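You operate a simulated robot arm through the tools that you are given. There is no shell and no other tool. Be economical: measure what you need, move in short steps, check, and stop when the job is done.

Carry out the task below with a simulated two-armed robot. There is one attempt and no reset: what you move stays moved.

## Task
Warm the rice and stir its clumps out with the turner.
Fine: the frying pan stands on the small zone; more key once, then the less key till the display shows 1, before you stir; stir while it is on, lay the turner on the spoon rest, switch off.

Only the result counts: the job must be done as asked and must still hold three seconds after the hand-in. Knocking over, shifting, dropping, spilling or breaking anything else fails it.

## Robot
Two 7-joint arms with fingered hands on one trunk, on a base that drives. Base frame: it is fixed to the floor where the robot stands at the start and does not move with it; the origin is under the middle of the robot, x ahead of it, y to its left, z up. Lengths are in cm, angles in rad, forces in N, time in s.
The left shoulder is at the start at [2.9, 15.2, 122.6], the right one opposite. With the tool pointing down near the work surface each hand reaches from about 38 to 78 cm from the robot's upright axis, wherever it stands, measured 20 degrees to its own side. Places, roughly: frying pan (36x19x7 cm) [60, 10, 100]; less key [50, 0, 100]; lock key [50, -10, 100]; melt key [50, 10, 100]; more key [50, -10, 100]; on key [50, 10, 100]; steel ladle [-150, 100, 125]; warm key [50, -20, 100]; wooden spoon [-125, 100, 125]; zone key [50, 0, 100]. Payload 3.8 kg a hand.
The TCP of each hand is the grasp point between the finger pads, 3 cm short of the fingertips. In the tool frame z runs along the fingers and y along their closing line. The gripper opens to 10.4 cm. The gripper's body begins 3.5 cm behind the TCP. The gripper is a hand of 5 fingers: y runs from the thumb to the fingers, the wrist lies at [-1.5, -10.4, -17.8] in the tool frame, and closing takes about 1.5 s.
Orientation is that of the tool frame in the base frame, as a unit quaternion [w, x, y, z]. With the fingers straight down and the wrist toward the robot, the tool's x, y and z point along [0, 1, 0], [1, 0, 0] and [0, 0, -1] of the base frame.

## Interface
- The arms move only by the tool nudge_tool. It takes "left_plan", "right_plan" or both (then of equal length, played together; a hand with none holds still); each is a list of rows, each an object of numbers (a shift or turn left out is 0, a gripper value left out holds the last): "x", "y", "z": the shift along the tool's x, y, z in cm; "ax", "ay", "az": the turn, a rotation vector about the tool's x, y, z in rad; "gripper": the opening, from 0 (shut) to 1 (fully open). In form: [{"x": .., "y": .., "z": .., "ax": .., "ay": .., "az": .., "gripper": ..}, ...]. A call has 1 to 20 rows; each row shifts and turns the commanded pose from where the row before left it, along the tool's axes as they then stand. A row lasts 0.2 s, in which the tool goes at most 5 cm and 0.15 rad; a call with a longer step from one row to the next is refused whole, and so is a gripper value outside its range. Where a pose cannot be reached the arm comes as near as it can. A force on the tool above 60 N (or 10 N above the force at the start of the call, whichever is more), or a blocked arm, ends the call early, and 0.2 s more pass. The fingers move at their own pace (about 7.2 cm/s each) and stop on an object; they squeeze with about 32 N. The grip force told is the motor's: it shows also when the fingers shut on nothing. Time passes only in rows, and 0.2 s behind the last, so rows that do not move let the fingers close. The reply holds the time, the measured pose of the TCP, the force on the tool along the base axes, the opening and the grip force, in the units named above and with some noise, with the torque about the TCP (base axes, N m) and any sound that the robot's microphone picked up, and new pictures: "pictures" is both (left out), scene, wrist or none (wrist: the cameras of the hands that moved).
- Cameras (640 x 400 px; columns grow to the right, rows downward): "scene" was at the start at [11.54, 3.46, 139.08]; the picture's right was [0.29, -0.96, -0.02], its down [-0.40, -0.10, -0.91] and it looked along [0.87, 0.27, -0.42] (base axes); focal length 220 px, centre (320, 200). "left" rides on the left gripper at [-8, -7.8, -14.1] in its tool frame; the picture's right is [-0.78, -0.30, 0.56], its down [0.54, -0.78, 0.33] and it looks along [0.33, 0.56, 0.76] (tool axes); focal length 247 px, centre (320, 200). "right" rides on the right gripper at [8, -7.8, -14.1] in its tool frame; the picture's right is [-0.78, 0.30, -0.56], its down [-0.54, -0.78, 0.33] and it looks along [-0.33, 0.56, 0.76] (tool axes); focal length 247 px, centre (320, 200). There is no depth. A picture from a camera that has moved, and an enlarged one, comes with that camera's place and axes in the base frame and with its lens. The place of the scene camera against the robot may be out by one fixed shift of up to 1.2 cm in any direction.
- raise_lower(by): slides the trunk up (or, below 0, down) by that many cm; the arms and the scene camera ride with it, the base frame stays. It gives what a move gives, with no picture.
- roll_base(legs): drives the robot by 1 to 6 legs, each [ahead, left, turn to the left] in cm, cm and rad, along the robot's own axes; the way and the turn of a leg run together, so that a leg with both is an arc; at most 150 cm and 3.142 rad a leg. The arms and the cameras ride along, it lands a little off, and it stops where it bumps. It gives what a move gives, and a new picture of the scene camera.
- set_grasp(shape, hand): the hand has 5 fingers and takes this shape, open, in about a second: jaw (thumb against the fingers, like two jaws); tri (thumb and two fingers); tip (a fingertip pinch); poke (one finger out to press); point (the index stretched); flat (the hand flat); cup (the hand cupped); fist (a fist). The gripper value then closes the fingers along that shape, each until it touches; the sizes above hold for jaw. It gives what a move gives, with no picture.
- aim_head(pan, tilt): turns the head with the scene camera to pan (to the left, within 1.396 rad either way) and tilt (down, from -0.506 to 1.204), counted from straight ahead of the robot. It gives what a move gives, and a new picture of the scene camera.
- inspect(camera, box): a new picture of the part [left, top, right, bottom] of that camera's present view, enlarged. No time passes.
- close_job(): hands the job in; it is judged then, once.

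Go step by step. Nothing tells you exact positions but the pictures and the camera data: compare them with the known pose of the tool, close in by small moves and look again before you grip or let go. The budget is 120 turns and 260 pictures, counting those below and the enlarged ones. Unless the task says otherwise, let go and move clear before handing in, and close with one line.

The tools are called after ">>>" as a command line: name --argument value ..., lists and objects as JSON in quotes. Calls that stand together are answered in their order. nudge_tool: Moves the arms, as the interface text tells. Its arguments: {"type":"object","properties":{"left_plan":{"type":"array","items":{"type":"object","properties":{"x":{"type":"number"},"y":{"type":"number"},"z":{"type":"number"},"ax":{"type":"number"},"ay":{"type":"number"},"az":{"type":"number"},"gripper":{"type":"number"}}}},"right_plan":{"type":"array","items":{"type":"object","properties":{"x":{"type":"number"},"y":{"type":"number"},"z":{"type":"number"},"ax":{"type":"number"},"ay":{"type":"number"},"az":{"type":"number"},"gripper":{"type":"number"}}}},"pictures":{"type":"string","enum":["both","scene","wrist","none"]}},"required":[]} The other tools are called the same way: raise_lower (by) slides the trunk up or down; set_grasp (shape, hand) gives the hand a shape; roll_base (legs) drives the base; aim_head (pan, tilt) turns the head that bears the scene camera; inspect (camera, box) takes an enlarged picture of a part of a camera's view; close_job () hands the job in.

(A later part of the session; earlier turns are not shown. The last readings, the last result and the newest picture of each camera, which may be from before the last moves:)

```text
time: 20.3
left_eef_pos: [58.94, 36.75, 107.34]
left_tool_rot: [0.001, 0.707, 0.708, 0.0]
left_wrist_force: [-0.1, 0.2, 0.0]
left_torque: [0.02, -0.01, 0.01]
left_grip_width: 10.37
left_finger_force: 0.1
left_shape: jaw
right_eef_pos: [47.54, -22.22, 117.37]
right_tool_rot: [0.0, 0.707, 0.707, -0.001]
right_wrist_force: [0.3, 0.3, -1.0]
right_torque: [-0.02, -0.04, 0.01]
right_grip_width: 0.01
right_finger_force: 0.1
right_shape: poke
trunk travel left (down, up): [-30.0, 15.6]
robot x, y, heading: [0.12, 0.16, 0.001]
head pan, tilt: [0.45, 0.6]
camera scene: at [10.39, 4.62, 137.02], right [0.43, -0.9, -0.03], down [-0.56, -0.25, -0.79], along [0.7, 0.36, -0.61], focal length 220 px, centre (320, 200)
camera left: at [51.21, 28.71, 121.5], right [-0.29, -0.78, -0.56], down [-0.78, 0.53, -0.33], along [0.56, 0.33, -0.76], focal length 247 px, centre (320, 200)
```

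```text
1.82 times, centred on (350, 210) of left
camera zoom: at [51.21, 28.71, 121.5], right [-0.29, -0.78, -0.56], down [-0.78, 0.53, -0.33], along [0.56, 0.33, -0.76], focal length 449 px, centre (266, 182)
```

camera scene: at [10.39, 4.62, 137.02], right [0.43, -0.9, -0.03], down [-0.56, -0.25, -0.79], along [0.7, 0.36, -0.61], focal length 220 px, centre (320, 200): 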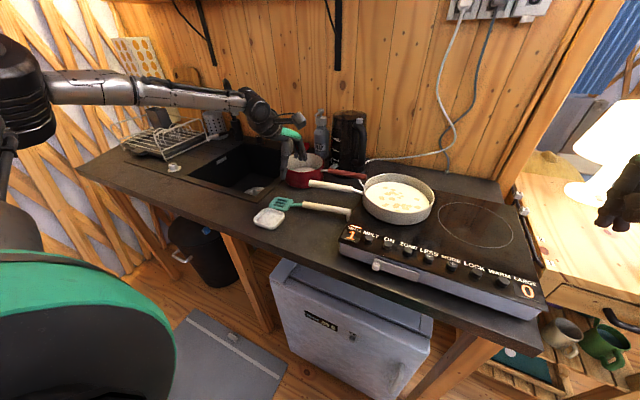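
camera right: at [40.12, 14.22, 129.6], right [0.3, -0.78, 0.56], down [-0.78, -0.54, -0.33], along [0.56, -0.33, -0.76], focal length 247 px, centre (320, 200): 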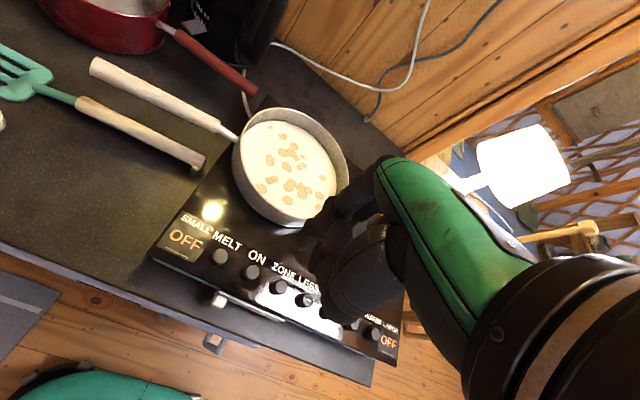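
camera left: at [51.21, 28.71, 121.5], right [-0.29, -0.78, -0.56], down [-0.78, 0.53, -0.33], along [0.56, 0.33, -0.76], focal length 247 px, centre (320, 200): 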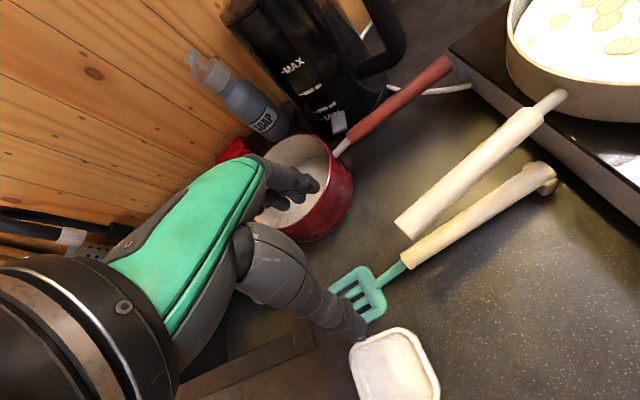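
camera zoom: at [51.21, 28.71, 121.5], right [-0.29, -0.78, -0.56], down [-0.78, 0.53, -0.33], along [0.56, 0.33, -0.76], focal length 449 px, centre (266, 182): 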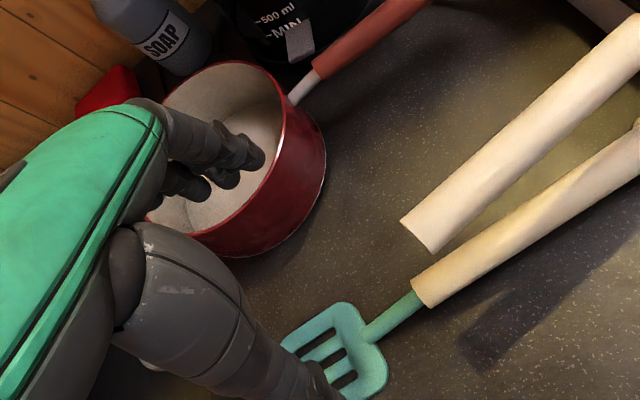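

Left-camera fix: handle start (59.4, 34.6), neck mid (59, 37), pan handle tip (58.8, 31.3, 101). I descend over the neck with the fingers partly open.

>>> nudge_tool --left_plan '[{"gripper": 0.6}, {"z": 3}, {"z": 3}, {"z": 2.5}, {"z": 1.5}, {}]'

>>> inspect --camera "scene" --box '[250, 160, 346, 220]'

>>> inspect --camera "left" --box '[240, 150, 480, 350]'

```text
time: 21.7
left_eef_pos: [59.27, 36.56, 97.35]
left_tool_rot: [-0.001, 0.707, 0.708, 0.0]
left_wrist_force: [-1.0, 0.5, -0.9]
left_torque: [-0.01, -0.04, -0.01]
left_grip_width: 6.28
left_finger_force: 0.0
left_shape: jaw
right_eef_pos: [47.59, -22.15, 117.31]
right_tool_rot: [0.0, 0.707, 0.707, 0.0]
right_wrist_force: [0.2, 0.3, 0.0]
right_torque: [0.01, 0.0, 0.01]
right_grip_width: 0.0
right_finger_force: 0.0
right_shape: poke
trunk travel left (down, up): [-30.0, 15.6]
robot x, y, heading: [-0.38, 0.24, 0.002]
head pan, tilt: [0.45, 0.6]
camera scene: at [10.44, 4.63, 137.02], right [0.43, -0.9, -0.03], down [-0.56, -0.25, -0.79], along [0.7, 0.36, -0.61], focal length 220 px, centre (320, 200)
camera left: at [51.49, 28.58, 111.46], right [-0.29, -0.78, -0.56], down [-0.78, 0.53, -0.33], along [0.56, 0.33, -0.76], focal length 247 px, centre (320, 200)
```

scene: 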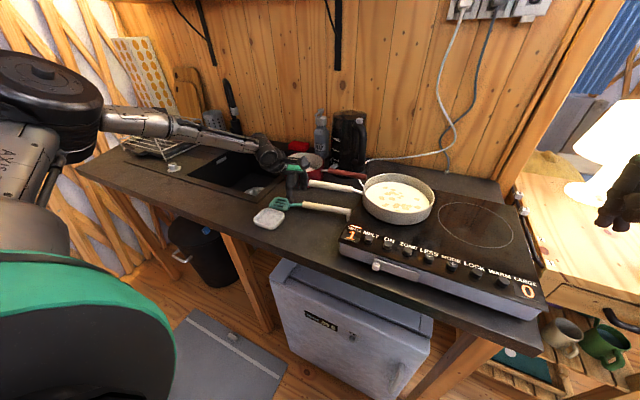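
left: 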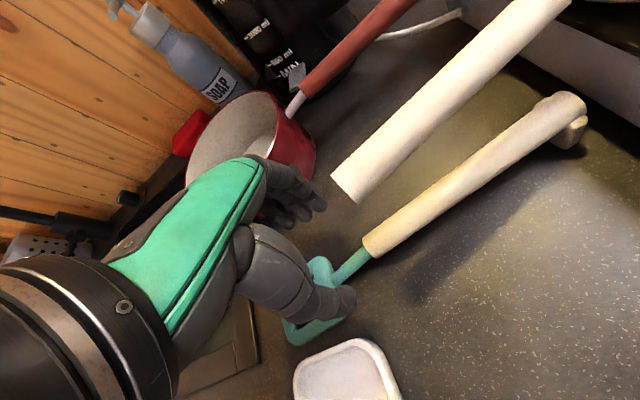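

```text
6.67 times, centred on (298, 190) of scene
camera zoom: at [10.44, 4.63, 137.02], right [0.43, -0.9, -0.03], down [-0.56, -0.25, -0.79], along [0.7, 0.36, -0.61], focal length 1467 px, centre (467, 267)
```

zoom: 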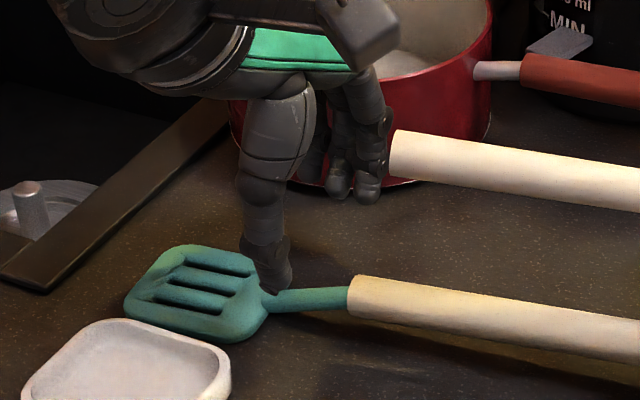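

```text
2.00 times, centred on (360, 250) of left
camera zoom: at [51.49, 28.58, 111.46], right [-0.29, -0.78, -0.56], down [-0.78, 0.53, -0.33], along [0.56, 0.33, -0.76], focal length 494 px, centre (240, 100)
```

zoom: 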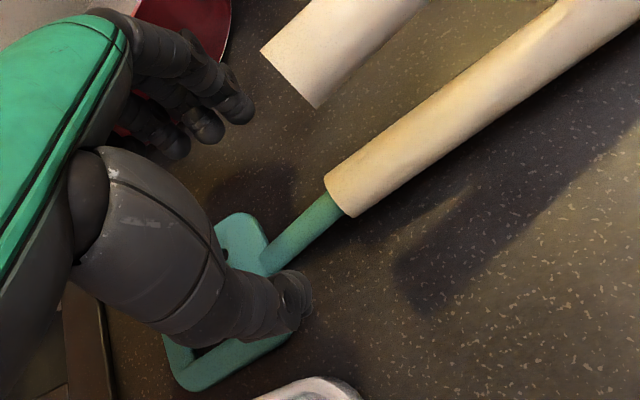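

Aligned around the neck with clearance to the pan handle. I descend the rest and close.

>>> nudge_tool --left_plan '[{"x": -0.4, "z": 1.5}, {"z": 1.0}, {"z": 0.6}, {}]' --pictures "none"

>>> inspect --camera "scene" --box '[250, 160, 346, 220]'

>>> inspect --camera "left" --box '[240, 150, 480, 350]'

```text
time: 22.7
left_eef_pos: [58.99, 36.33, 94.15]
left_tool_rot: [0.0, 0.707, 0.708, 0.001]
left_wrist_force: [-0.1, 0.2, -1.0]
left_torque: [-0.01, 0.02, 0.01]
left_grip_width: 6.29
left_finger_force: 0.1
left_shape: jaw
right_eef_pos: [47.64, -22.22, 117.34]
right_tool_rot: [0.0, 0.706, 0.708, 0.0]
right_wrist_force: [0.1, 0.0, 0.0]
right_torque: [0.04, 0.01, -0.01]
right_grip_width: 0.01
right_finger_force: 0.1
right_shape: poke
trunk travel left (down, up): [-30.0, 15.6]
robot x, y, heading: [0.56, 0.01, -0.0]
head pan, tilt: [0.45, 0.6]
```

```text
6.67 times, centred on (298, 190) of scene
camera zoom: at [10.46, 4.63, 137.01], right [0.43, -0.9, -0.03], down [-0.56, -0.25, -0.79], along [0.7, 0.36, -0.61], focal length 1467 px, centre (467, 267)
```

zoom: 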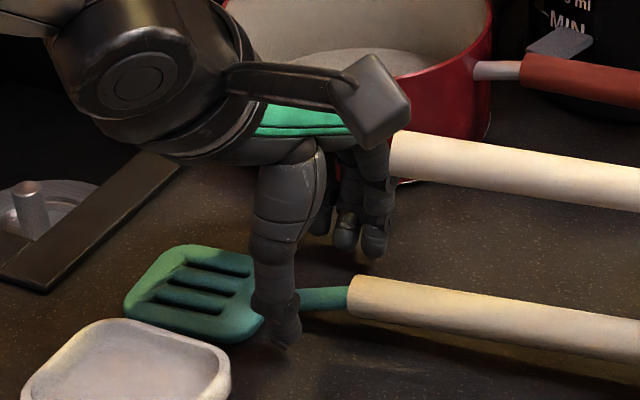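

```text
2.00 times, centred on (360, 250) of left
camera zoom: at [51.34, 28.3, 108.3], right [-0.3, -0.78, -0.56], down [-0.78, 0.53, -0.33], along [0.56, 0.33, -0.76], focal length 494 px, centre (240, 100)
```

zoom: 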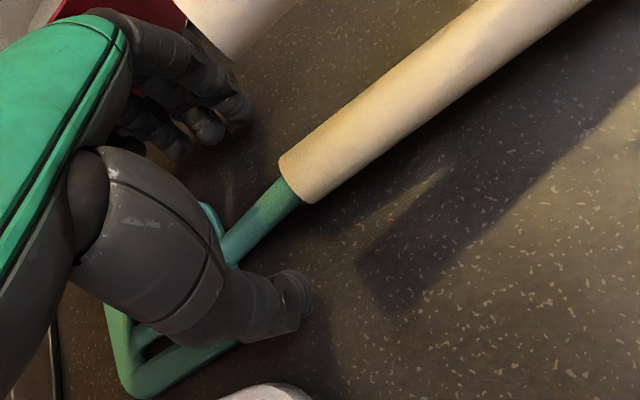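

>>> nudge_tool --left_plan '[{"z": 0.4}, {"gripper": 0.0}, {}, {}, {}, {}, {}, {}]' --pictures "none"

>>> inspect --camera "scene" --box '[250, 160, 346, 220]'

>>> inspect --camera "left" --box '[240, 150, 480, 350]'

```text
time: 24.5
left_eef_pos: [59.09, 36.38, 93.67]
left_tool_rot: [0.0, 0.707, 0.707, 0.0]
left_wrist_force: [-0.1, -0.5, 0.6]
left_torque: [0.05, 0.0, -0.02]
left_grip_width: 0.65
left_finger_force: 31.6
left_shape: jaw
right_eef_pos: [47.68, -22.27, 117.3]
right_tool_rot: [0.0, 0.707, 0.707, 0.001]
right_wrist_force: [-0.6, 0.2, -1.0]
right_torque: [0.0, -0.01, -0.01]
right_grip_width: 0.02
right_finger_force: 0.1
right_shape: poke
trunk travel left (down, up): [-30.0, 15.6]
robot x, y, heading: [0.0, 0.02, -0.004]
head pan, tilt: [0.45, 0.6]
```

```text
6.67 times, centred on (298, 190) of scene
camera zoom: at [10.46, 4.63, 137.01], right [0.43, -0.9, -0.03], down [-0.56, -0.25, -0.79], along [0.7, 0.36, -0.61], focal length 1467 px, centre (467, 267)
```

zoom: 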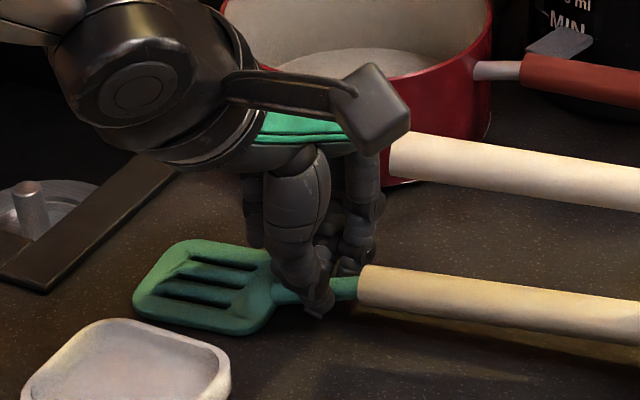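

```text
2.00 times, centred on (360, 250) of left
camera zoom: at [51.33, 28.33, 107.94], right [-0.3, -0.78, -0.56], down [-0.78, 0.53, -0.33], along [0.56, 0.33, -0.76], focal length 494 px, centre (240, 100)
```

zoom: 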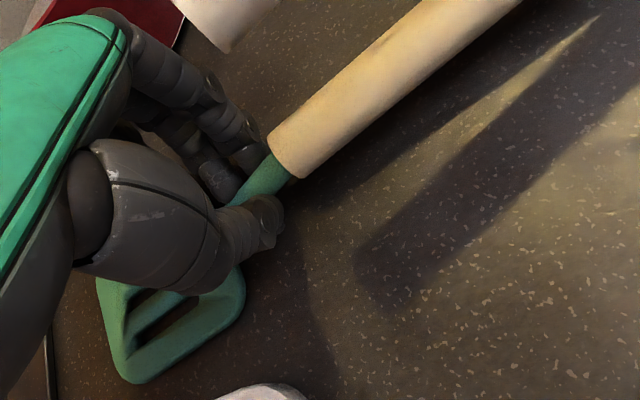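

The neck is gripped. I lift slightly and swing the handle toward the robot from beneath the pan's handle.

>>> nudge_tool --left_plan '[{"z": -0.6}, {"z": -0.6}, {"az": 0.12}, {"az": 0.12}, {"az": 0.12}, {"az": 0.12}, {"az": 0.12}, {"az": 0.12}, {}]'

>>> inspect --camera "scene" --box '[230, 140, 390, 240]'

```text
time: 26.5
left_eef_pos: [59.11, 36.42, 95.02]
left_tool_rot: [0.0, 0.911, 0.413, -0.001]
left_wrist_force: [-0.2, 0.2, 0.2]
left_torque: [0.04, -0.03, -0.01]
left_grip_width: 0.67
left_finger_force: 32.3
left_shape: jaw
right_eef_pos: [47.53, -22.28, 117.26]
right_tool_rot: [0.0, 0.708, 0.706, 0.0]
right_wrist_force: [-0.5, -0.5, -0.8]
right_torque: [0.0, -0.01, -0.03]
right_grip_width: 0.0
right_finger_force: 0.0
right_shape: poke
trunk travel left (down, up): [-30.0, 15.6]
robot x, y, heading: [-0.06, -0.08, 0.004]
head pan, tilt: [0.45, 0.6]
camera scene: at [10.45, 4.64, 137.01], right [0.43, -0.9, -0.03], down [-0.56, -0.25, -0.79], along [0.7, 0.36, -0.61], focal length 220 px, centre (320, 200)
camera left: at [48.04, 35.5, 109.11], right [-0.73, -0.39, -0.56], down [-0.23, 0.91, -0.33], along [0.64, -0.12, -0.76], focal length 247 px, centre (320, 200)
```

scene: 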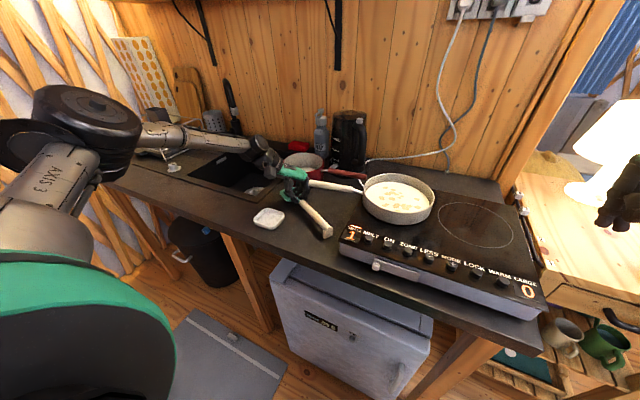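
left: 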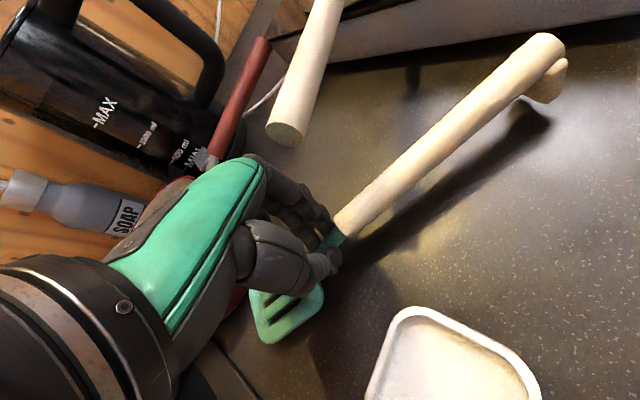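

```text
4.00 times, centred on (310, 190) of scene
camera zoom: at [10.45, 4.64, 137.01], right [0.43, -0.9, -0.03], down [-0.56, -0.25, -0.79], along [0.7, 0.36, -0.61], focal length 880 px, centre (360, 240)
```

zoom: 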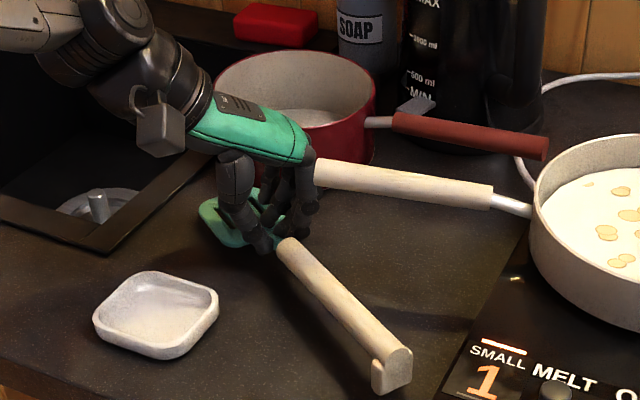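

The handle is out. I shift the turner a bit toward the robot with more yaw, and lay it down so I can regrip mid-handle.

>>> nudge_tool --left_plan '[{"x": -0.75, "y": -1.15}, {"x": -0.75, "y": -1.16}, {"x": -0.76, "y": -1.16}, {"az": 0.1}, {"az": 0.1}, {}, {"z": 0.6}, {"z": 0.4}, {}]'

>>> inspect --camera "scene" --box '[230, 140, 390, 240]'

```text
time: 28.5
left_eef_pos: [54.97, 36.94, 94.03]
left_tool_rot: [0.0, 0.947, 0.32, 0.0]
left_wrist_force: [0.6, -0.8, -0.3]
left_torque: [0.01, -0.04, -0.02]
left_grip_width: 0.63
left_finger_force: 32.2
left_shape: jaw
right_eef_pos: [47.62, -22.16, 117.28]
right_tool_rot: [0.001, 0.707, 0.707, 0.0]
right_wrist_force: [0.4, 0.4, 0.0]
right_torque: [0.0, -0.07, 0.02]
right_grip_width: 0.0
right_finger_force: 0.1
right_shape: poke
trunk travel left (down, up): [-30.0, 15.6]
robot x, y, heading: [-0.05, 0.39, 0.002]
head pan, tilt: [0.45, 0.6]
camera scene: at [10.44, 4.64, 137.01], right [0.43, -0.9, -0.03], down [-0.56, -0.25, -0.79], along [0.7, 0.36, -0.61], focal length 220 px, centre (320, 200)
camera left: at [43.98, 38.21, 108.14], right [-0.8, -0.24, -0.56], down [-0.05, 0.94, -0.33], along [0.6, -0.24, -0.76], focal length 247 px, centre (320, 200)
```

scene: 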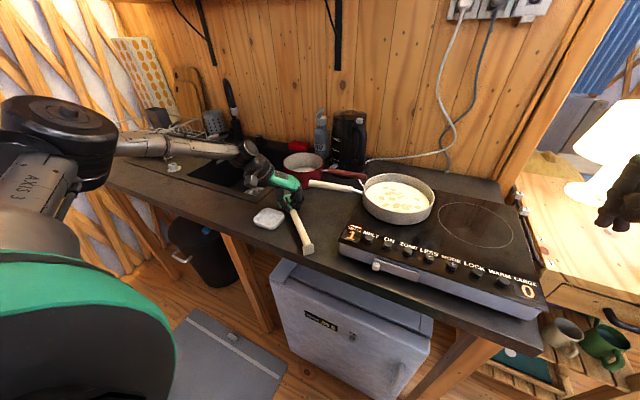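
left: 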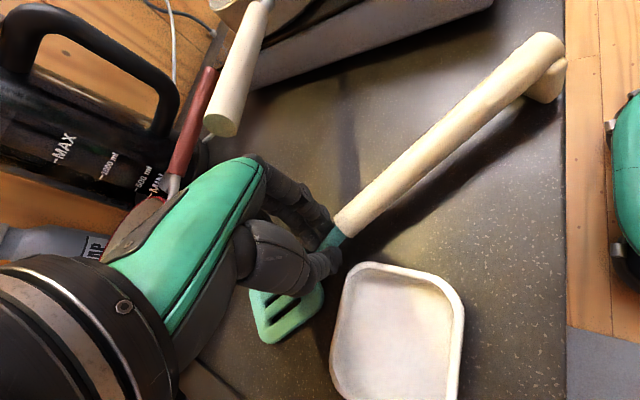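

```text
4.00 times, centred on (310, 190) of scene
camera zoom: at [10.44, 4.64, 137.01], right [0.43, -0.9, -0.03], down [-0.56, -0.25, -0.79], along [0.7, 0.36, -0.61], focal length 880 px, centre (360, 240)
```

zoom: 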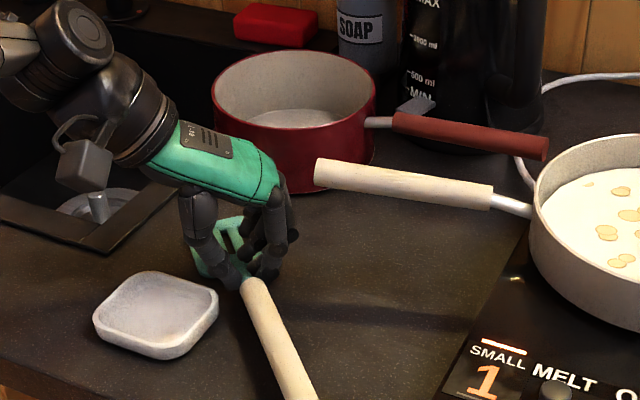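

The handle end lies close to the counter's front edge, so I slide it 3 cm forward along its axis before releasing.

>>> nudge_tool --left_plan '[{"z": -0.6}, {"x": 1.5}, {"x": 1.5}, {}, {"z": 0.5}, {"z": 0.4}, {}, {"gripper": 0.6}, {}, {}, {}]'

```text
time: 30.9
left_eef_pos: [56.45, 38.43, 94.5]
left_tool_rot: [0.0, 0.947, 0.321, 0.0]
left_wrist_force: [0.0, 0.5, 0.0]
left_torque: [0.04, 0.0, 0.01]
left_grip_width: 6.17
left_finger_force: 0.1
left_shape: jaw
left hand out of reach, approached as far as the arm can: row 3, 6
right_eef_pos: [47.51, -22.12, 117.25]
right_tool_rot: [0.0, 0.707, 0.708, 0.0]
right_wrist_force: [-0.1, -0.2, -1.0]
right_torque: [0.03, 0.02, -0.01]
right_grip_width: 0.01
right_finger_force: 0.0
right_shape: poke
trunk travel left (down, up): [-30.0, 15.6]
robot x, y, heading: [-0.05, -0.31, -0.001]
head pan, tilt: [0.45, 0.6]
camera scene: at [10.46, 4.63, 137.01], right [0.43, -0.9, -0.03], down [-0.56, -0.25, -0.79], along [0.7, 0.36, -0.61], focal length 220 px, centre (320, 200)
camera left: at [45.37, 39.59, 108.67], right [-0.8, -0.23, -0.56], down [-0.05, 0.94, -0.33], along [0.6, -0.24, -0.76], focal length 247 px, centre (320, 200)
```

scene: 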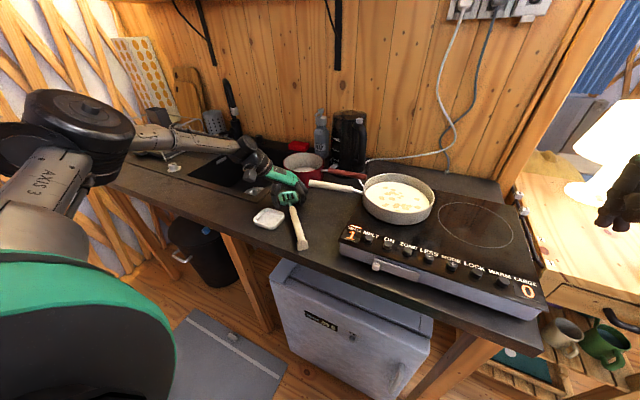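
left: 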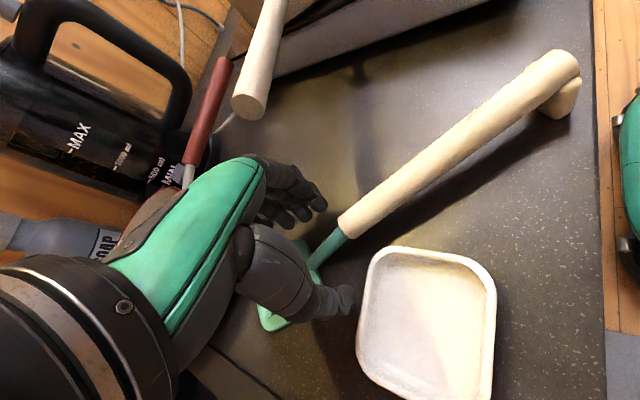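

Released; the turner lies clear of the rest and edge. I lift and move the hand back over mid-handle.

>>> nudge_tool --left_plan '[{"z": -2.5}, {"z": -3}, {"z": -3}, {"x": -4, "y": 0.4}, {"x": -4, "y": 0.4}, {}]'

>>> inspect --camera "scene" --box '[230, 160, 390, 260]'

```text
time: 32.3
left_eef_pos: [50.65, 33.09, 102.89]
left_tool_rot: [0.0, 0.947, 0.32, 0.0]
left_wrist_force: [1.0, 0.8, -0.5]
left_torque: [0.03, 0.01, -0.01]
left_grip_width: 6.17
left_finger_force: 0.1
left_shape: jaw
right_eef_pos: [47.62, -22.3, 117.25]
right_tool_rot: [-0.001, 0.707, 0.707, 0.0]
right_wrist_force: [-0.2, -0.8, 0.1]
right_torque: [0.01, 0.02, 0.0]
right_grip_width: 0.01
right_finger_force: 0.0
right_shape: poke
trunk travel left (down, up): [-30.0, 15.6]
robot x, y, heading: [0.15, -0.19, -0.001]
head pan, tilt: [0.45, 0.6]
camera scene: at [10.54, 4.63, 137.0], right [0.43, -0.9, -0.03], down [-0.56, -0.25, -0.79], along [0.7, 0.36, -0.61], focal length 220 px, centre (320, 200)
camera left: at [39.63, 34.22, 116.96], right [-0.8, -0.24, -0.56], down [-0.05, 0.94, -0.33], along [0.6, -0.24, -0.76], focal length 247 px, centre (320, 200)
```

scene: 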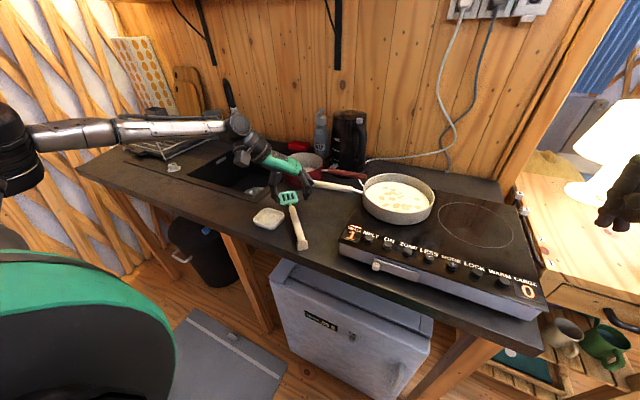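
left: 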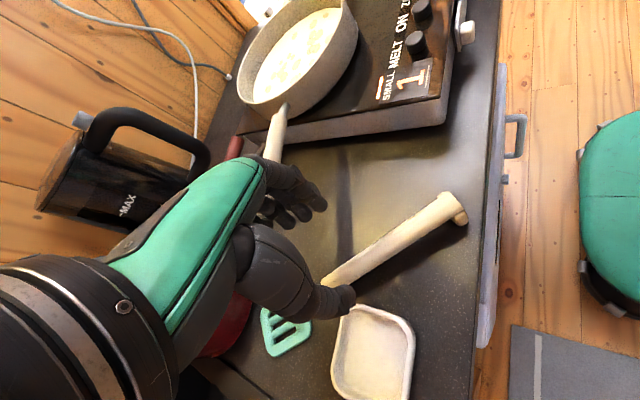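

```text
4.00 times, centred on (310, 210) of scene
camera zoom: at [10.54, 4.63, 137.0], right [0.43, -0.9, -0.03], down [-0.56, -0.25, -0.79], along [0.7, 0.36, -0.61], focal length 880 px, centre (360, 160)
```

zoom: 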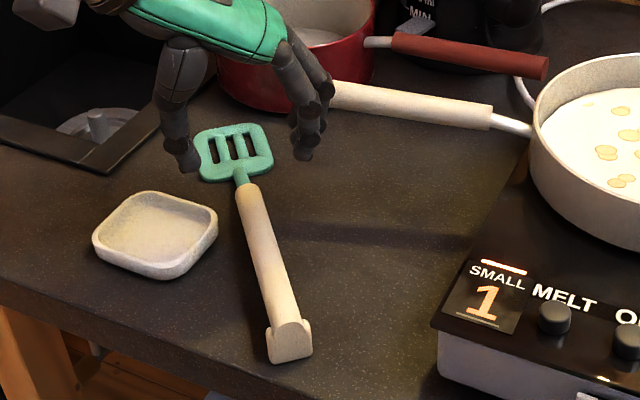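

Handle grip point is about (51.5, 32.3). I shift 1.1 cm sideways and descend.

>>> nudge_tool --left_plan '[{"y": 1.1}, {"z": 3}, {"z": 3}, {"z": 1.5}, {"z": 0.7}, {}]'

>>> inspect --camera "scene" --box '[250, 170, 346, 250]'

```text
time: 33.7
left_eef_pos: [51.25, 32.01, 94.67]
left_tool_rot: [0.0, 0.947, 0.32, 0.0]
left_wrist_force: [-0.1, 0.3, 0.0]
left_torque: [-0.05, 0.01, -0.01]
left_grip_width: 6.19
left_finger_force: 0.1
left_shape: jaw
right_eef_pos: [47.63, -22.34, 117.32]
right_tool_rot: [0.0, 0.707, 0.707, 0.0]
right_wrist_force: [0.3, 0.5, 0.4]
right_torque: [0.02, 0.01, -0.02]
right_grip_width: 0.01
right_finger_force: 0.0
right_shape: poke
trunk travel left (down, up): [-30.0, 15.6]
robot x, y, heading: [-0.05, -0.06, -0.001]
head pan, tilt: [0.45, 0.6]
camera scene: at [10.45, 4.63, 137.01], right [0.43, -0.9, -0.03], down [-0.56, -0.25, -0.79], along [0.7, 0.36, -0.61], focal length 220 px, centre (320, 200)
camera left: at [40.16, 33.41, 108.85], right [-0.8, -0.24, -0.56], down [-0.05, 0.94, -0.33], along [0.6, -0.24, -0.76], focal length 247 px, centre (320, 200)
```

scene: 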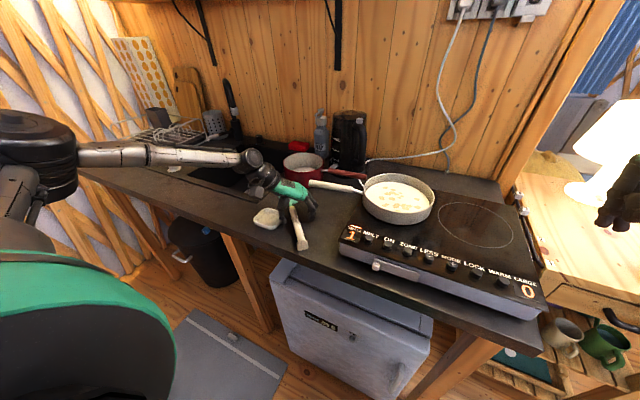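
left: 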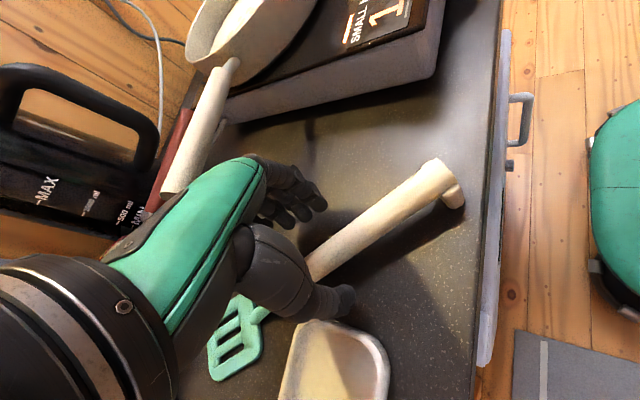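

```text
5.00 times, centred on (298, 210) of scene
camera zoom: at [10.45, 4.63, 137.01], right [0.43, -0.9, -0.03], down [-0.56, -0.25, -0.79], along [0.7, 0.36, -0.61], focal length 1100 px, centre (430, 150)
```

zoom: 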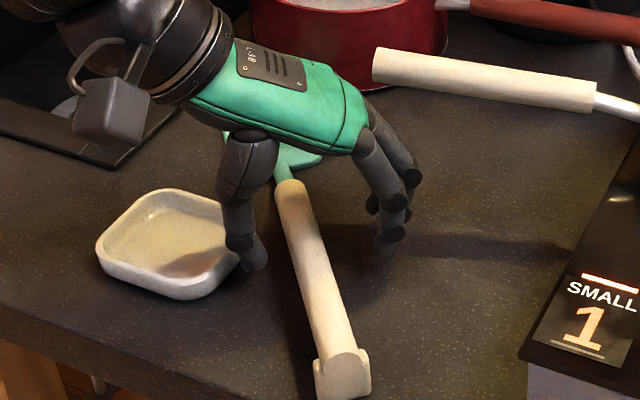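

The thumb is very near the spoon rest, so I raise, move 2 cm down the handle, then lower again.

>>> nudge_tool --left_plan '[{"z": -1.5}, {"x": -2, "y": 0.4}, {"z": 1.5}, {}]' --pictures "none"

>>> inspect --camera "scene" --box '[250, 170, 346, 250]'

>>> inspect --camera "left" --box '[220, 180, 460, 380]'

```text
time: 34.7
left_eef_pos: [50.01, 30.6, 94.83]
left_tool_rot: [0.0, 0.948, 0.32, 0.001]
left_wrist_force: [-0.4, -0.6, -0.6]
left_torque: [-0.01, 0.04, -0.02]
left_grip_width: 6.19
left_finger_force: 0.1
left_shape: jaw
right_eef_pos: [47.65, -22.26, 117.33]
right_tool_rot: [0.0, 0.706, 0.708, 0.0]
right_wrist_force: [0.4, 0.6, -0.3]
right_torque: [0.02, -0.02, 0.02]
right_grip_width: 0.0
right_finger_force: 0.2
right_shape: poke
trunk travel left (down, up): [-30.0, 15.6]
robot x, y, heading: [0.2, -0.03, 0.002]
head pan, tilt: [0.45, 0.6]
```

```text
5.00 times, centred on (298, 210) of scene
camera zoom: at [10.45, 4.63, 137.01], right [0.43, -0.9, -0.03], down [-0.56, -0.25, -0.79], along [0.7, 0.36, -0.61], focal length 1100 px, centre (430, 150)
```

zoom: 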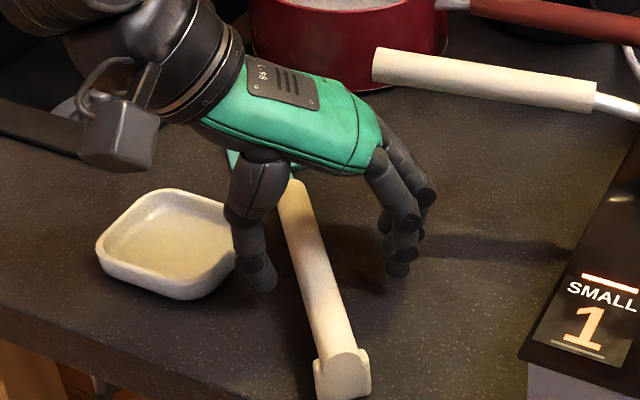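

```text
2.00 times, centred on (340, 280) of left
camera zoom: at [38.83, 31.86, 108.94], right [-0.8, -0.24, -0.56], down [-0.05, 0.94, -0.33], along [0.6, -0.24, -0.76], focal length 494 px, centre (280, 40)
```

zoom: 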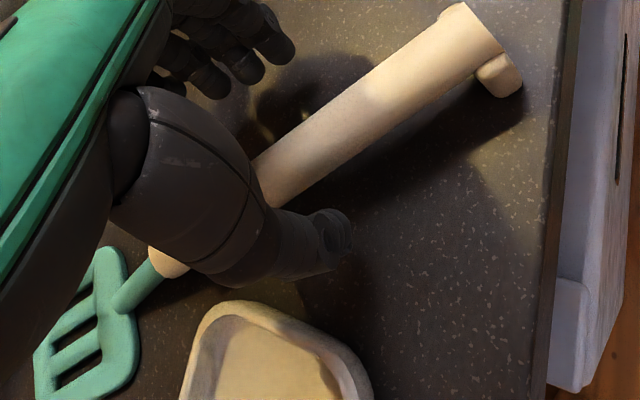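

Clear of the rest, handle between thumb and fingers. I lower and close.

>>> nudge_tool --left_plan '[{"y": -0.3, "z": 0.5}, {"z": 0.5}, {"gripper": 0.0}, {}, {}, {}, {}, {}, {}]' --pictures "none"

>>> inspect --camera "scene" --box '[250, 170, 346, 250]'

>>> inspect --camera "left" --box '[220, 180, 460, 380]'

```text
time: 36.7
left_eef_pos: [49.69, 30.86, 93.84]
left_tool_rot: [0.0, 0.948, 0.319, 0.0]
left_wrist_force: [-0.1, 0.2, -0.7]
left_torque: [0.04, 0.04, 0.0]
left_grip_width: 0.85
left_finger_force: 32.4
left_shape: jaw
right_eef_pos: [47.57, -22.23, 117.3]
right_tool_rot: [0.0, 0.707, 0.707, -0.001]
right_wrist_force: [0.1, -0.5, 0.5]
right_torque: [0.0, 0.0, 0.01]
right_grip_width: 0.02
right_finger_force: 0.1
right_shape: poke
trunk travel left (down, up): [-30.0, 15.6]
robot x, y, heading: [0.28, -0.29, -0.0]
head pan, tilt: [0.45, 0.6]
```

```text
5.00 times, centred on (298, 210) of scene
camera zoom: at [10.46, 4.63, 137.01], right [0.43, -0.9, -0.03], down [-0.56, -0.25, -0.79], along [0.7, 0.36, -0.61], focal length 1100 px, centre (430, 150)
```

zoom: 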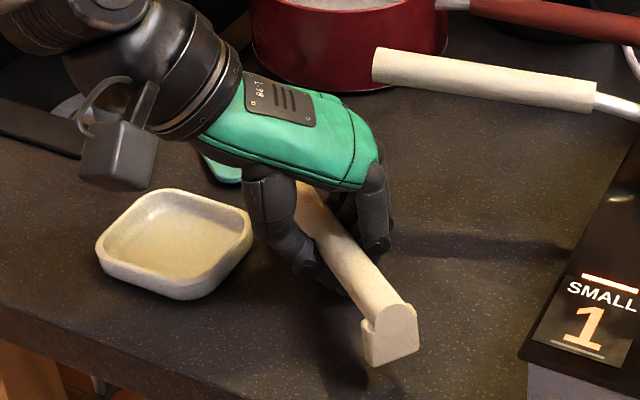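

```text
2.00 times, centred on (340, 280) of left
camera zoom: at [38.69, 32.09, 107.91], right [-0.8, -0.24, -0.56], down [-0.05, 0.94, -0.33], along [0.6, -0.24, -0.76], focal length 494 px, centre (280, 40)
```

zoom: 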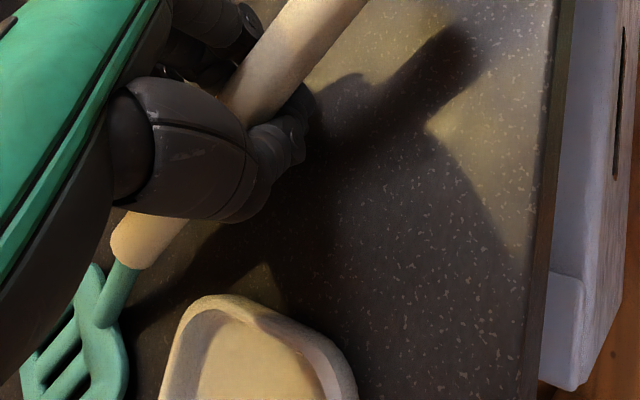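

The fingers wrap beneath the handle. I lift straight up and check how the turner sits.

>>> nudge_tool --left_plan '[{"z": -2}, {"z": -3}, {"z": -4}, {"z": -4}, {"z": -4}, {"z": -3}, {}]'

>>> inspect --camera "scene" --box '[230, 100, 390, 220]'

>>> inspect --camera "left" --box '[200, 120, 480, 380]'

```text
time: 38.3
left_eef_pos: [49.52, 30.68, 113.7]
left_tool_rot: [0.0, 0.947, 0.32, 0.001]
left_wrist_force: [-0.4, -0.6, -0.2]
left_torque: [-0.05, 0.04, 0.02]
left_grip_width: 0.84
left_finger_force: 32.4
left_shape: jaw
right_eef_pos: [47.63, -22.08, 117.25]
right_tool_rot: [-0.001, 0.707, 0.707, -0.001]
right_wrist_force: [-0.4, -0.4, -0.9]
right_torque: [0.01, 0.01, -0.01]
right_grip_width: 0.0
right_finger_force: 0.1
right_shape: poke
trunk travel left (down, up): [-30.0, 15.6]
robot x, y, heading: [0.11, -0.43, 0.004]
head pan, tilt: [0.45, 0.6]
camera scene: at [10.47, 4.65, 137.01], right [0.43, -0.9, -0.03], down [-0.56, -0.25, -0.79], along [0.7, 0.36, -0.61], focal length 220 px, centre (320, 200)
camera left: at [38.5, 31.99, 127.85], right [-0.8, -0.24, -0.56], down [-0.05, 0.94, -0.33], along [0.6, -0.24, -0.76], focal length 247 px, centre (320, 200)
```

scene: 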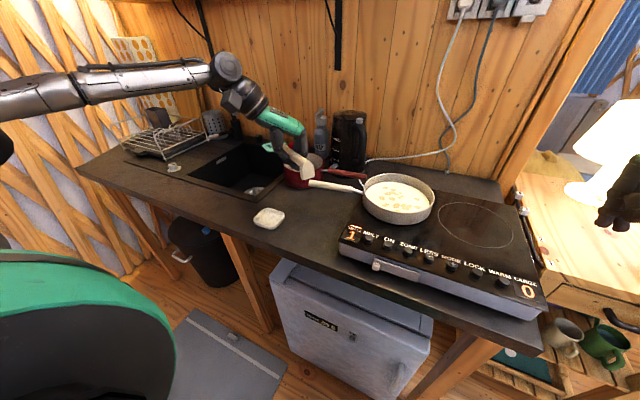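
left: 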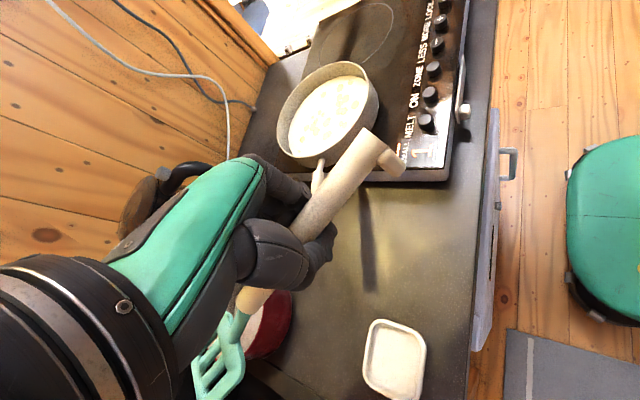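

```text
3.33 times, centred on (310, 160) of scene
camera zoom: at [10.47, 4.65, 137.01], right [0.43, -0.9, -0.03], down [-0.56, -0.25, -0.79], along [0.7, 0.36, -0.61], focal length 734 px, centre (353, 333)
```

zoom: 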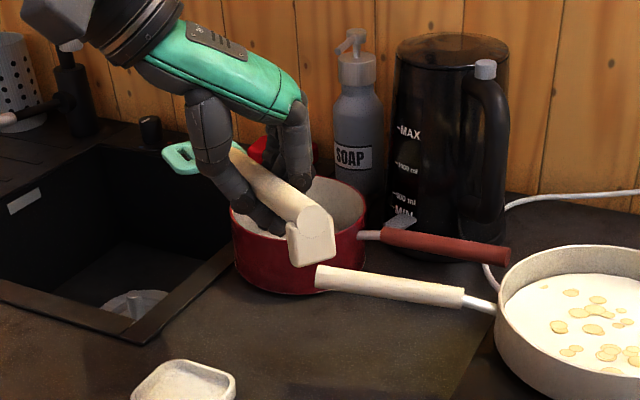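

```text
1.54 times, centred on (340, 250) of left
camera zoom: at [38.5, 31.99, 127.85], right [-0.8, -0.24, -0.56], down [-0.05, 0.94, -0.33], along [0.6, -0.24, -0.76], focal length 380 px, centre (289, 123)
```

zoom: 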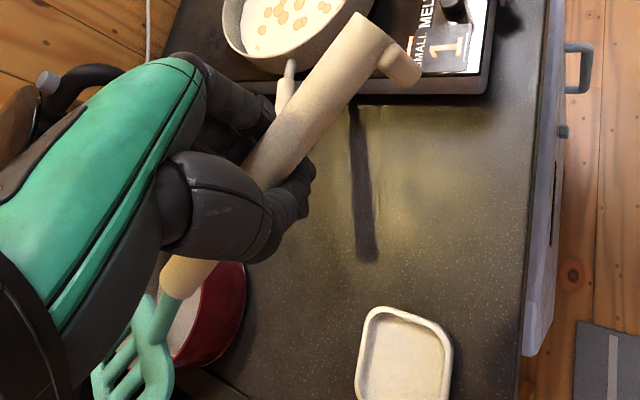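

The turner is firmly held, skewed about 21° in the hand. I raise it higher and yaw the hand back, preparing to tip the blade down.

>>> nudge_tool --left_plan '[{"z": -3}, {"z": -3}, {"z": -3}, {"z": -3}, {"az": -0.142}, {"az": -0.142}, {"az": -0.142}, {"az": -0.142}, {"az": -0.142}, {"az": -0.142}, {"az": -0.142}, {"az": -0.142}, {"az": -0.142}, {}]' --pictures "scene"

```text
time: 41.3
left_eef_pos: [49.61, 30.74, 125.87]
left_tool_rot: [0.001, 0.569, 0.822, 0.0]
left_wrist_force: [-0.9, 0.9, -0.5]
left_torque: [-0.04, 0.01, 0.04]
left_grip_width: 0.81
left_finger_force: 32.5
left_shape: jaw
right_eef_pos: [47.58, -22.24, 117.29]
right_tool_rot: [0.0, 0.707, 0.707, 0.001]
right_wrist_force: [1.8, -0.8, 0.3]
right_torque: [-0.03, -0.02, 0.01]
right_grip_width: 0.0
right_finger_force: 0.0
right_shape: poke
trunk travel left (down, up): [-30.0, 15.6]
robot x, y, heading: [-0.09, 0.34, 0.001]
head pan, tilt: [0.45, 0.6]
camera scene: at [10.45, 4.66, 137.01], right [0.43, -0.9, -0.03], down [-0.56, -0.25, -0.79], along [0.7, 0.36, -0.61], focal length 220 px, centre (320, 200)
```

scene: 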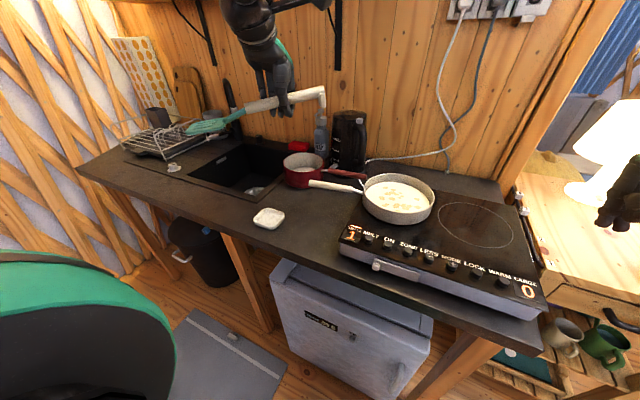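

Turner well held. Now I pitch the blade down.

>>> nudge_tool --left_plan '[{"ay": -0.14}, {"ay": -0.14}, {"ay": -0.14}, {"ay": -0.14}, {"ay": -0.14}, {"ay": -0.14}, {"ay": -0.14}, {"ay": -0.14}, {"ay": -0.14}, {"az": 0.1}, {"az": 0.1}, {}]'

>>> inspect --camera "scene" --box '[200, 60, 440, 240]'

```text
time: 43.9
left_eef_pos: [49.72, 30.83, 125.81]
left_tool_rot: [0.516, 0.524, 0.615, -0.286]
left_wrist_force: [0.3, 0.3, -1.0]
left_torque: [0.01, 0.02, 0.02]
left_grip_width: 0.8
left_finger_force: 32.4
left_shape: jaw
right_eef_pos: [47.66, -22.23, 117.31]
right_tool_rot: [-0.001, 0.707, 0.707, 0.001]
right_wrist_force: [0.3, -0.1, 0.1]
right_torque: [0.01, 0.0, 0.01]
right_grip_width: 0.0
right_finger_force: 0.1
right_shape: poke
trunk travel left (down, up): [-30.0, 15.6]
robot x, y, heading: [-0.13, 0.15, 0.001]
head pan, tilt: [0.45, 0.6]
camera scene: at [10.44, 4.63, 137.02], right [0.43, -0.9, -0.03], down [-0.56, -0.25, -0.79], along [0.7, 0.36, -0.61], focal length 220 px, centre (320, 200)
camera left: at [37.02, 38.26, 136.08], right [-0.16, -0.85, 0.5], down [-0.57, -0.33, -0.75], along [0.8, -0.4, -0.44], focal length 247 px, centre (320, 200)
```

scene: 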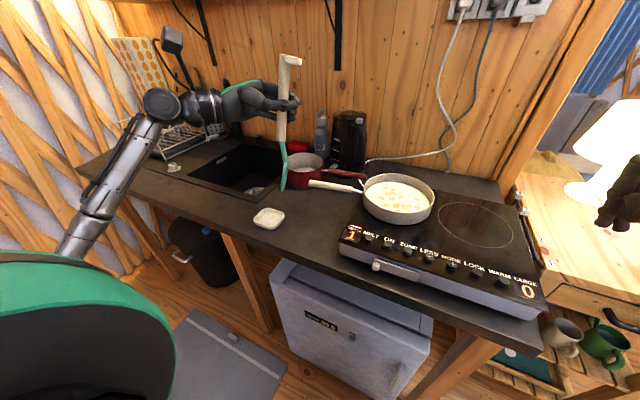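
left: 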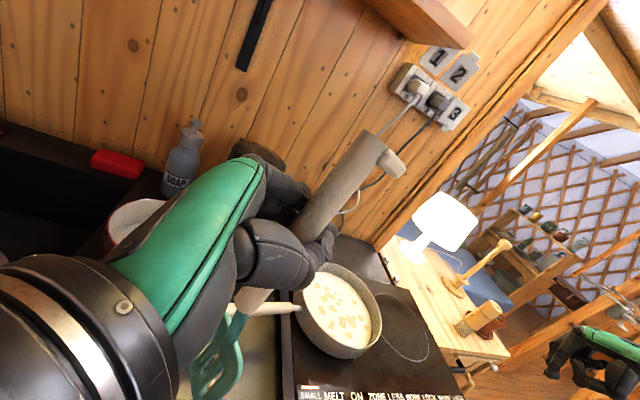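

```text
2.22 times, centred on (320, 150) of scene
camera zoom: at [10.44, 4.63, 137.02], right [0.43, -0.9, -0.03], down [-0.56, -0.25, -0.79], along [0.7, 0.36, -0.61], focal length 489 px, centre (320, 311)
```

zoom: 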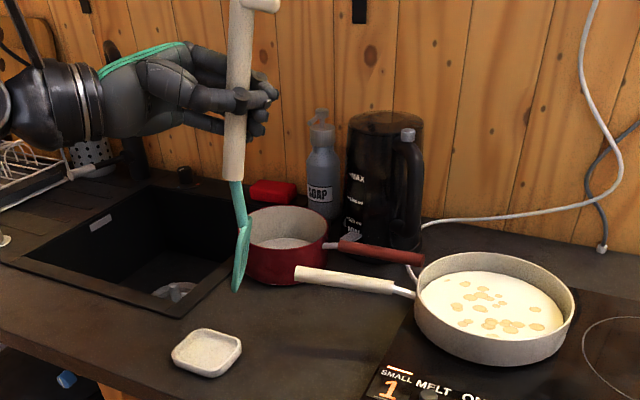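

The turner hangs nearly vertical, blade down, tip about 20 cm below the TCP. I move it over the pan.

>>> nudge_tool --left_plan '[{"x": -1.31, "y": 1.07, "z": 3.73}, {"x": -1.31, "y": 1.07, "z": 3.73}, {"x": -1.31, "y": 1.07, "z": 3.73}, {"x": -1.31, "y": 1.07, "z": 3.73}, {"x": -1.31, "y": 1.07, "z": 3.73}, {"x": -1.31, "y": 1.07, "z": 3.73}, {"x": -1.31, "y": 1.07, "z": 3.73}, {}]'

>>> inspect --camera "scene" --box '[320, 60, 500, 240]'

>>> inspect --camera "right" --box '[0, 0, 400, 300]'

```text
time: 45.7
left_eef_pos: [64.89, 6.19, 127.71]
left_tool_rot: [0.516, 0.524, 0.614, -0.286]
left_wrist_force: [-0.3, 0.4, -0.7]
left_torque: [0.0, 0.0, 0.03]
left_grip_width: 0.77
left_finger_force: 32.0
left_shape: jaw
right_eef_pos: [47.75, -22.15, 117.29]
right_tool_rot: [0.0, 0.707, 0.707, -0.001]
right_wrist_force: [0.1, 0.9, 0.2]
right_torque: [-0.03, -0.02, 0.03]
right_grip_width: 0.01
right_finger_force: 0.0
right_shape: poke
trunk travel left (down, up): [-30.0, 15.6]
robot x, y, heading: [-0.1, -0.22, 0.001]
head pan, tilt: [0.45, 0.6]
camera scene: at [10.42, 4.7, 137.01], right [0.43, -0.9, -0.03], down [-0.56, -0.25, -0.79], along [0.7, 0.36, -0.61], focal length 220 px, centre (320, 200)
camera left: at [52.24, 13.8, 138.11], right [-0.15, -0.85, 0.5], down [-0.57, -0.33, -0.75], along [0.8, -0.4, -0.44], focal length 247 px, centre (320, 200)
```

scene: 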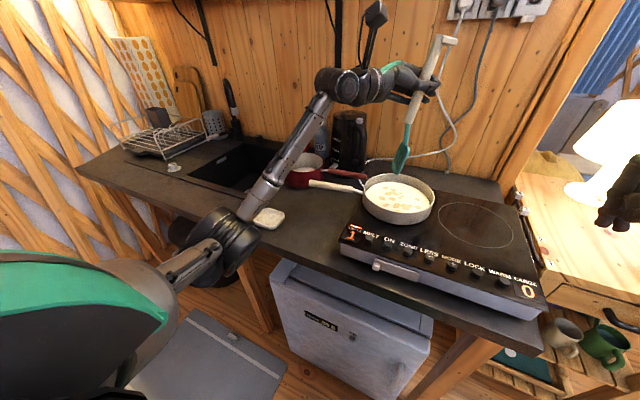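
left: 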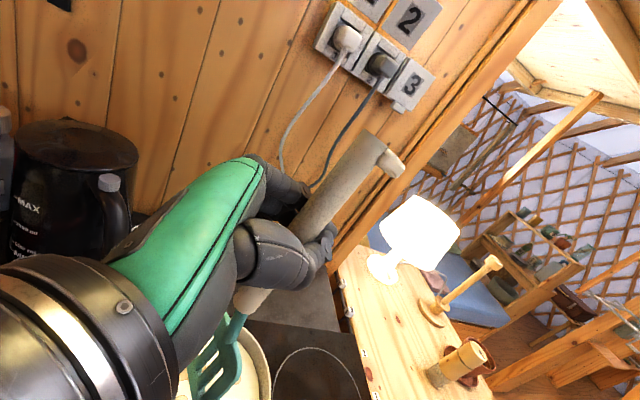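

```text
2.22 times, centred on (410, 150) of scene
camera zoom: at [10.42, 4.7, 137.01], right [0.43, -0.9, -0.03], down [-0.56, -0.25, -0.79], along [0.7, 0.36, -0.61], focal length 489 px, centre (120, 311)
```

zoom: 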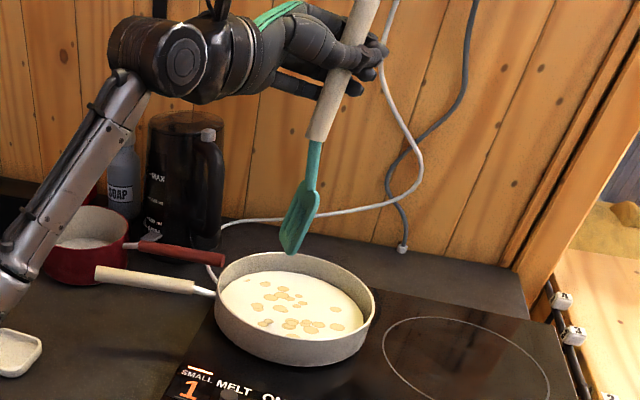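

```text
1.33 times, centred on (200, 150) of right
camera zoom: at [39.74, -14.21, 131.51], right [0.3, -0.78, 0.56], down [-0.78, -0.54, -0.33], along [0.56, -0.33, -0.76], focal length 329 px, centre (480, 267)
```

zoom: 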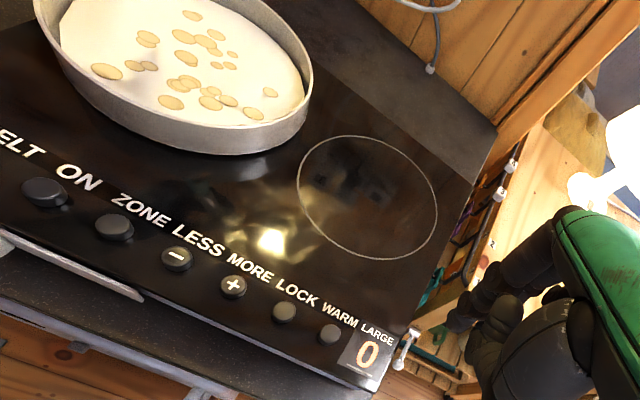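

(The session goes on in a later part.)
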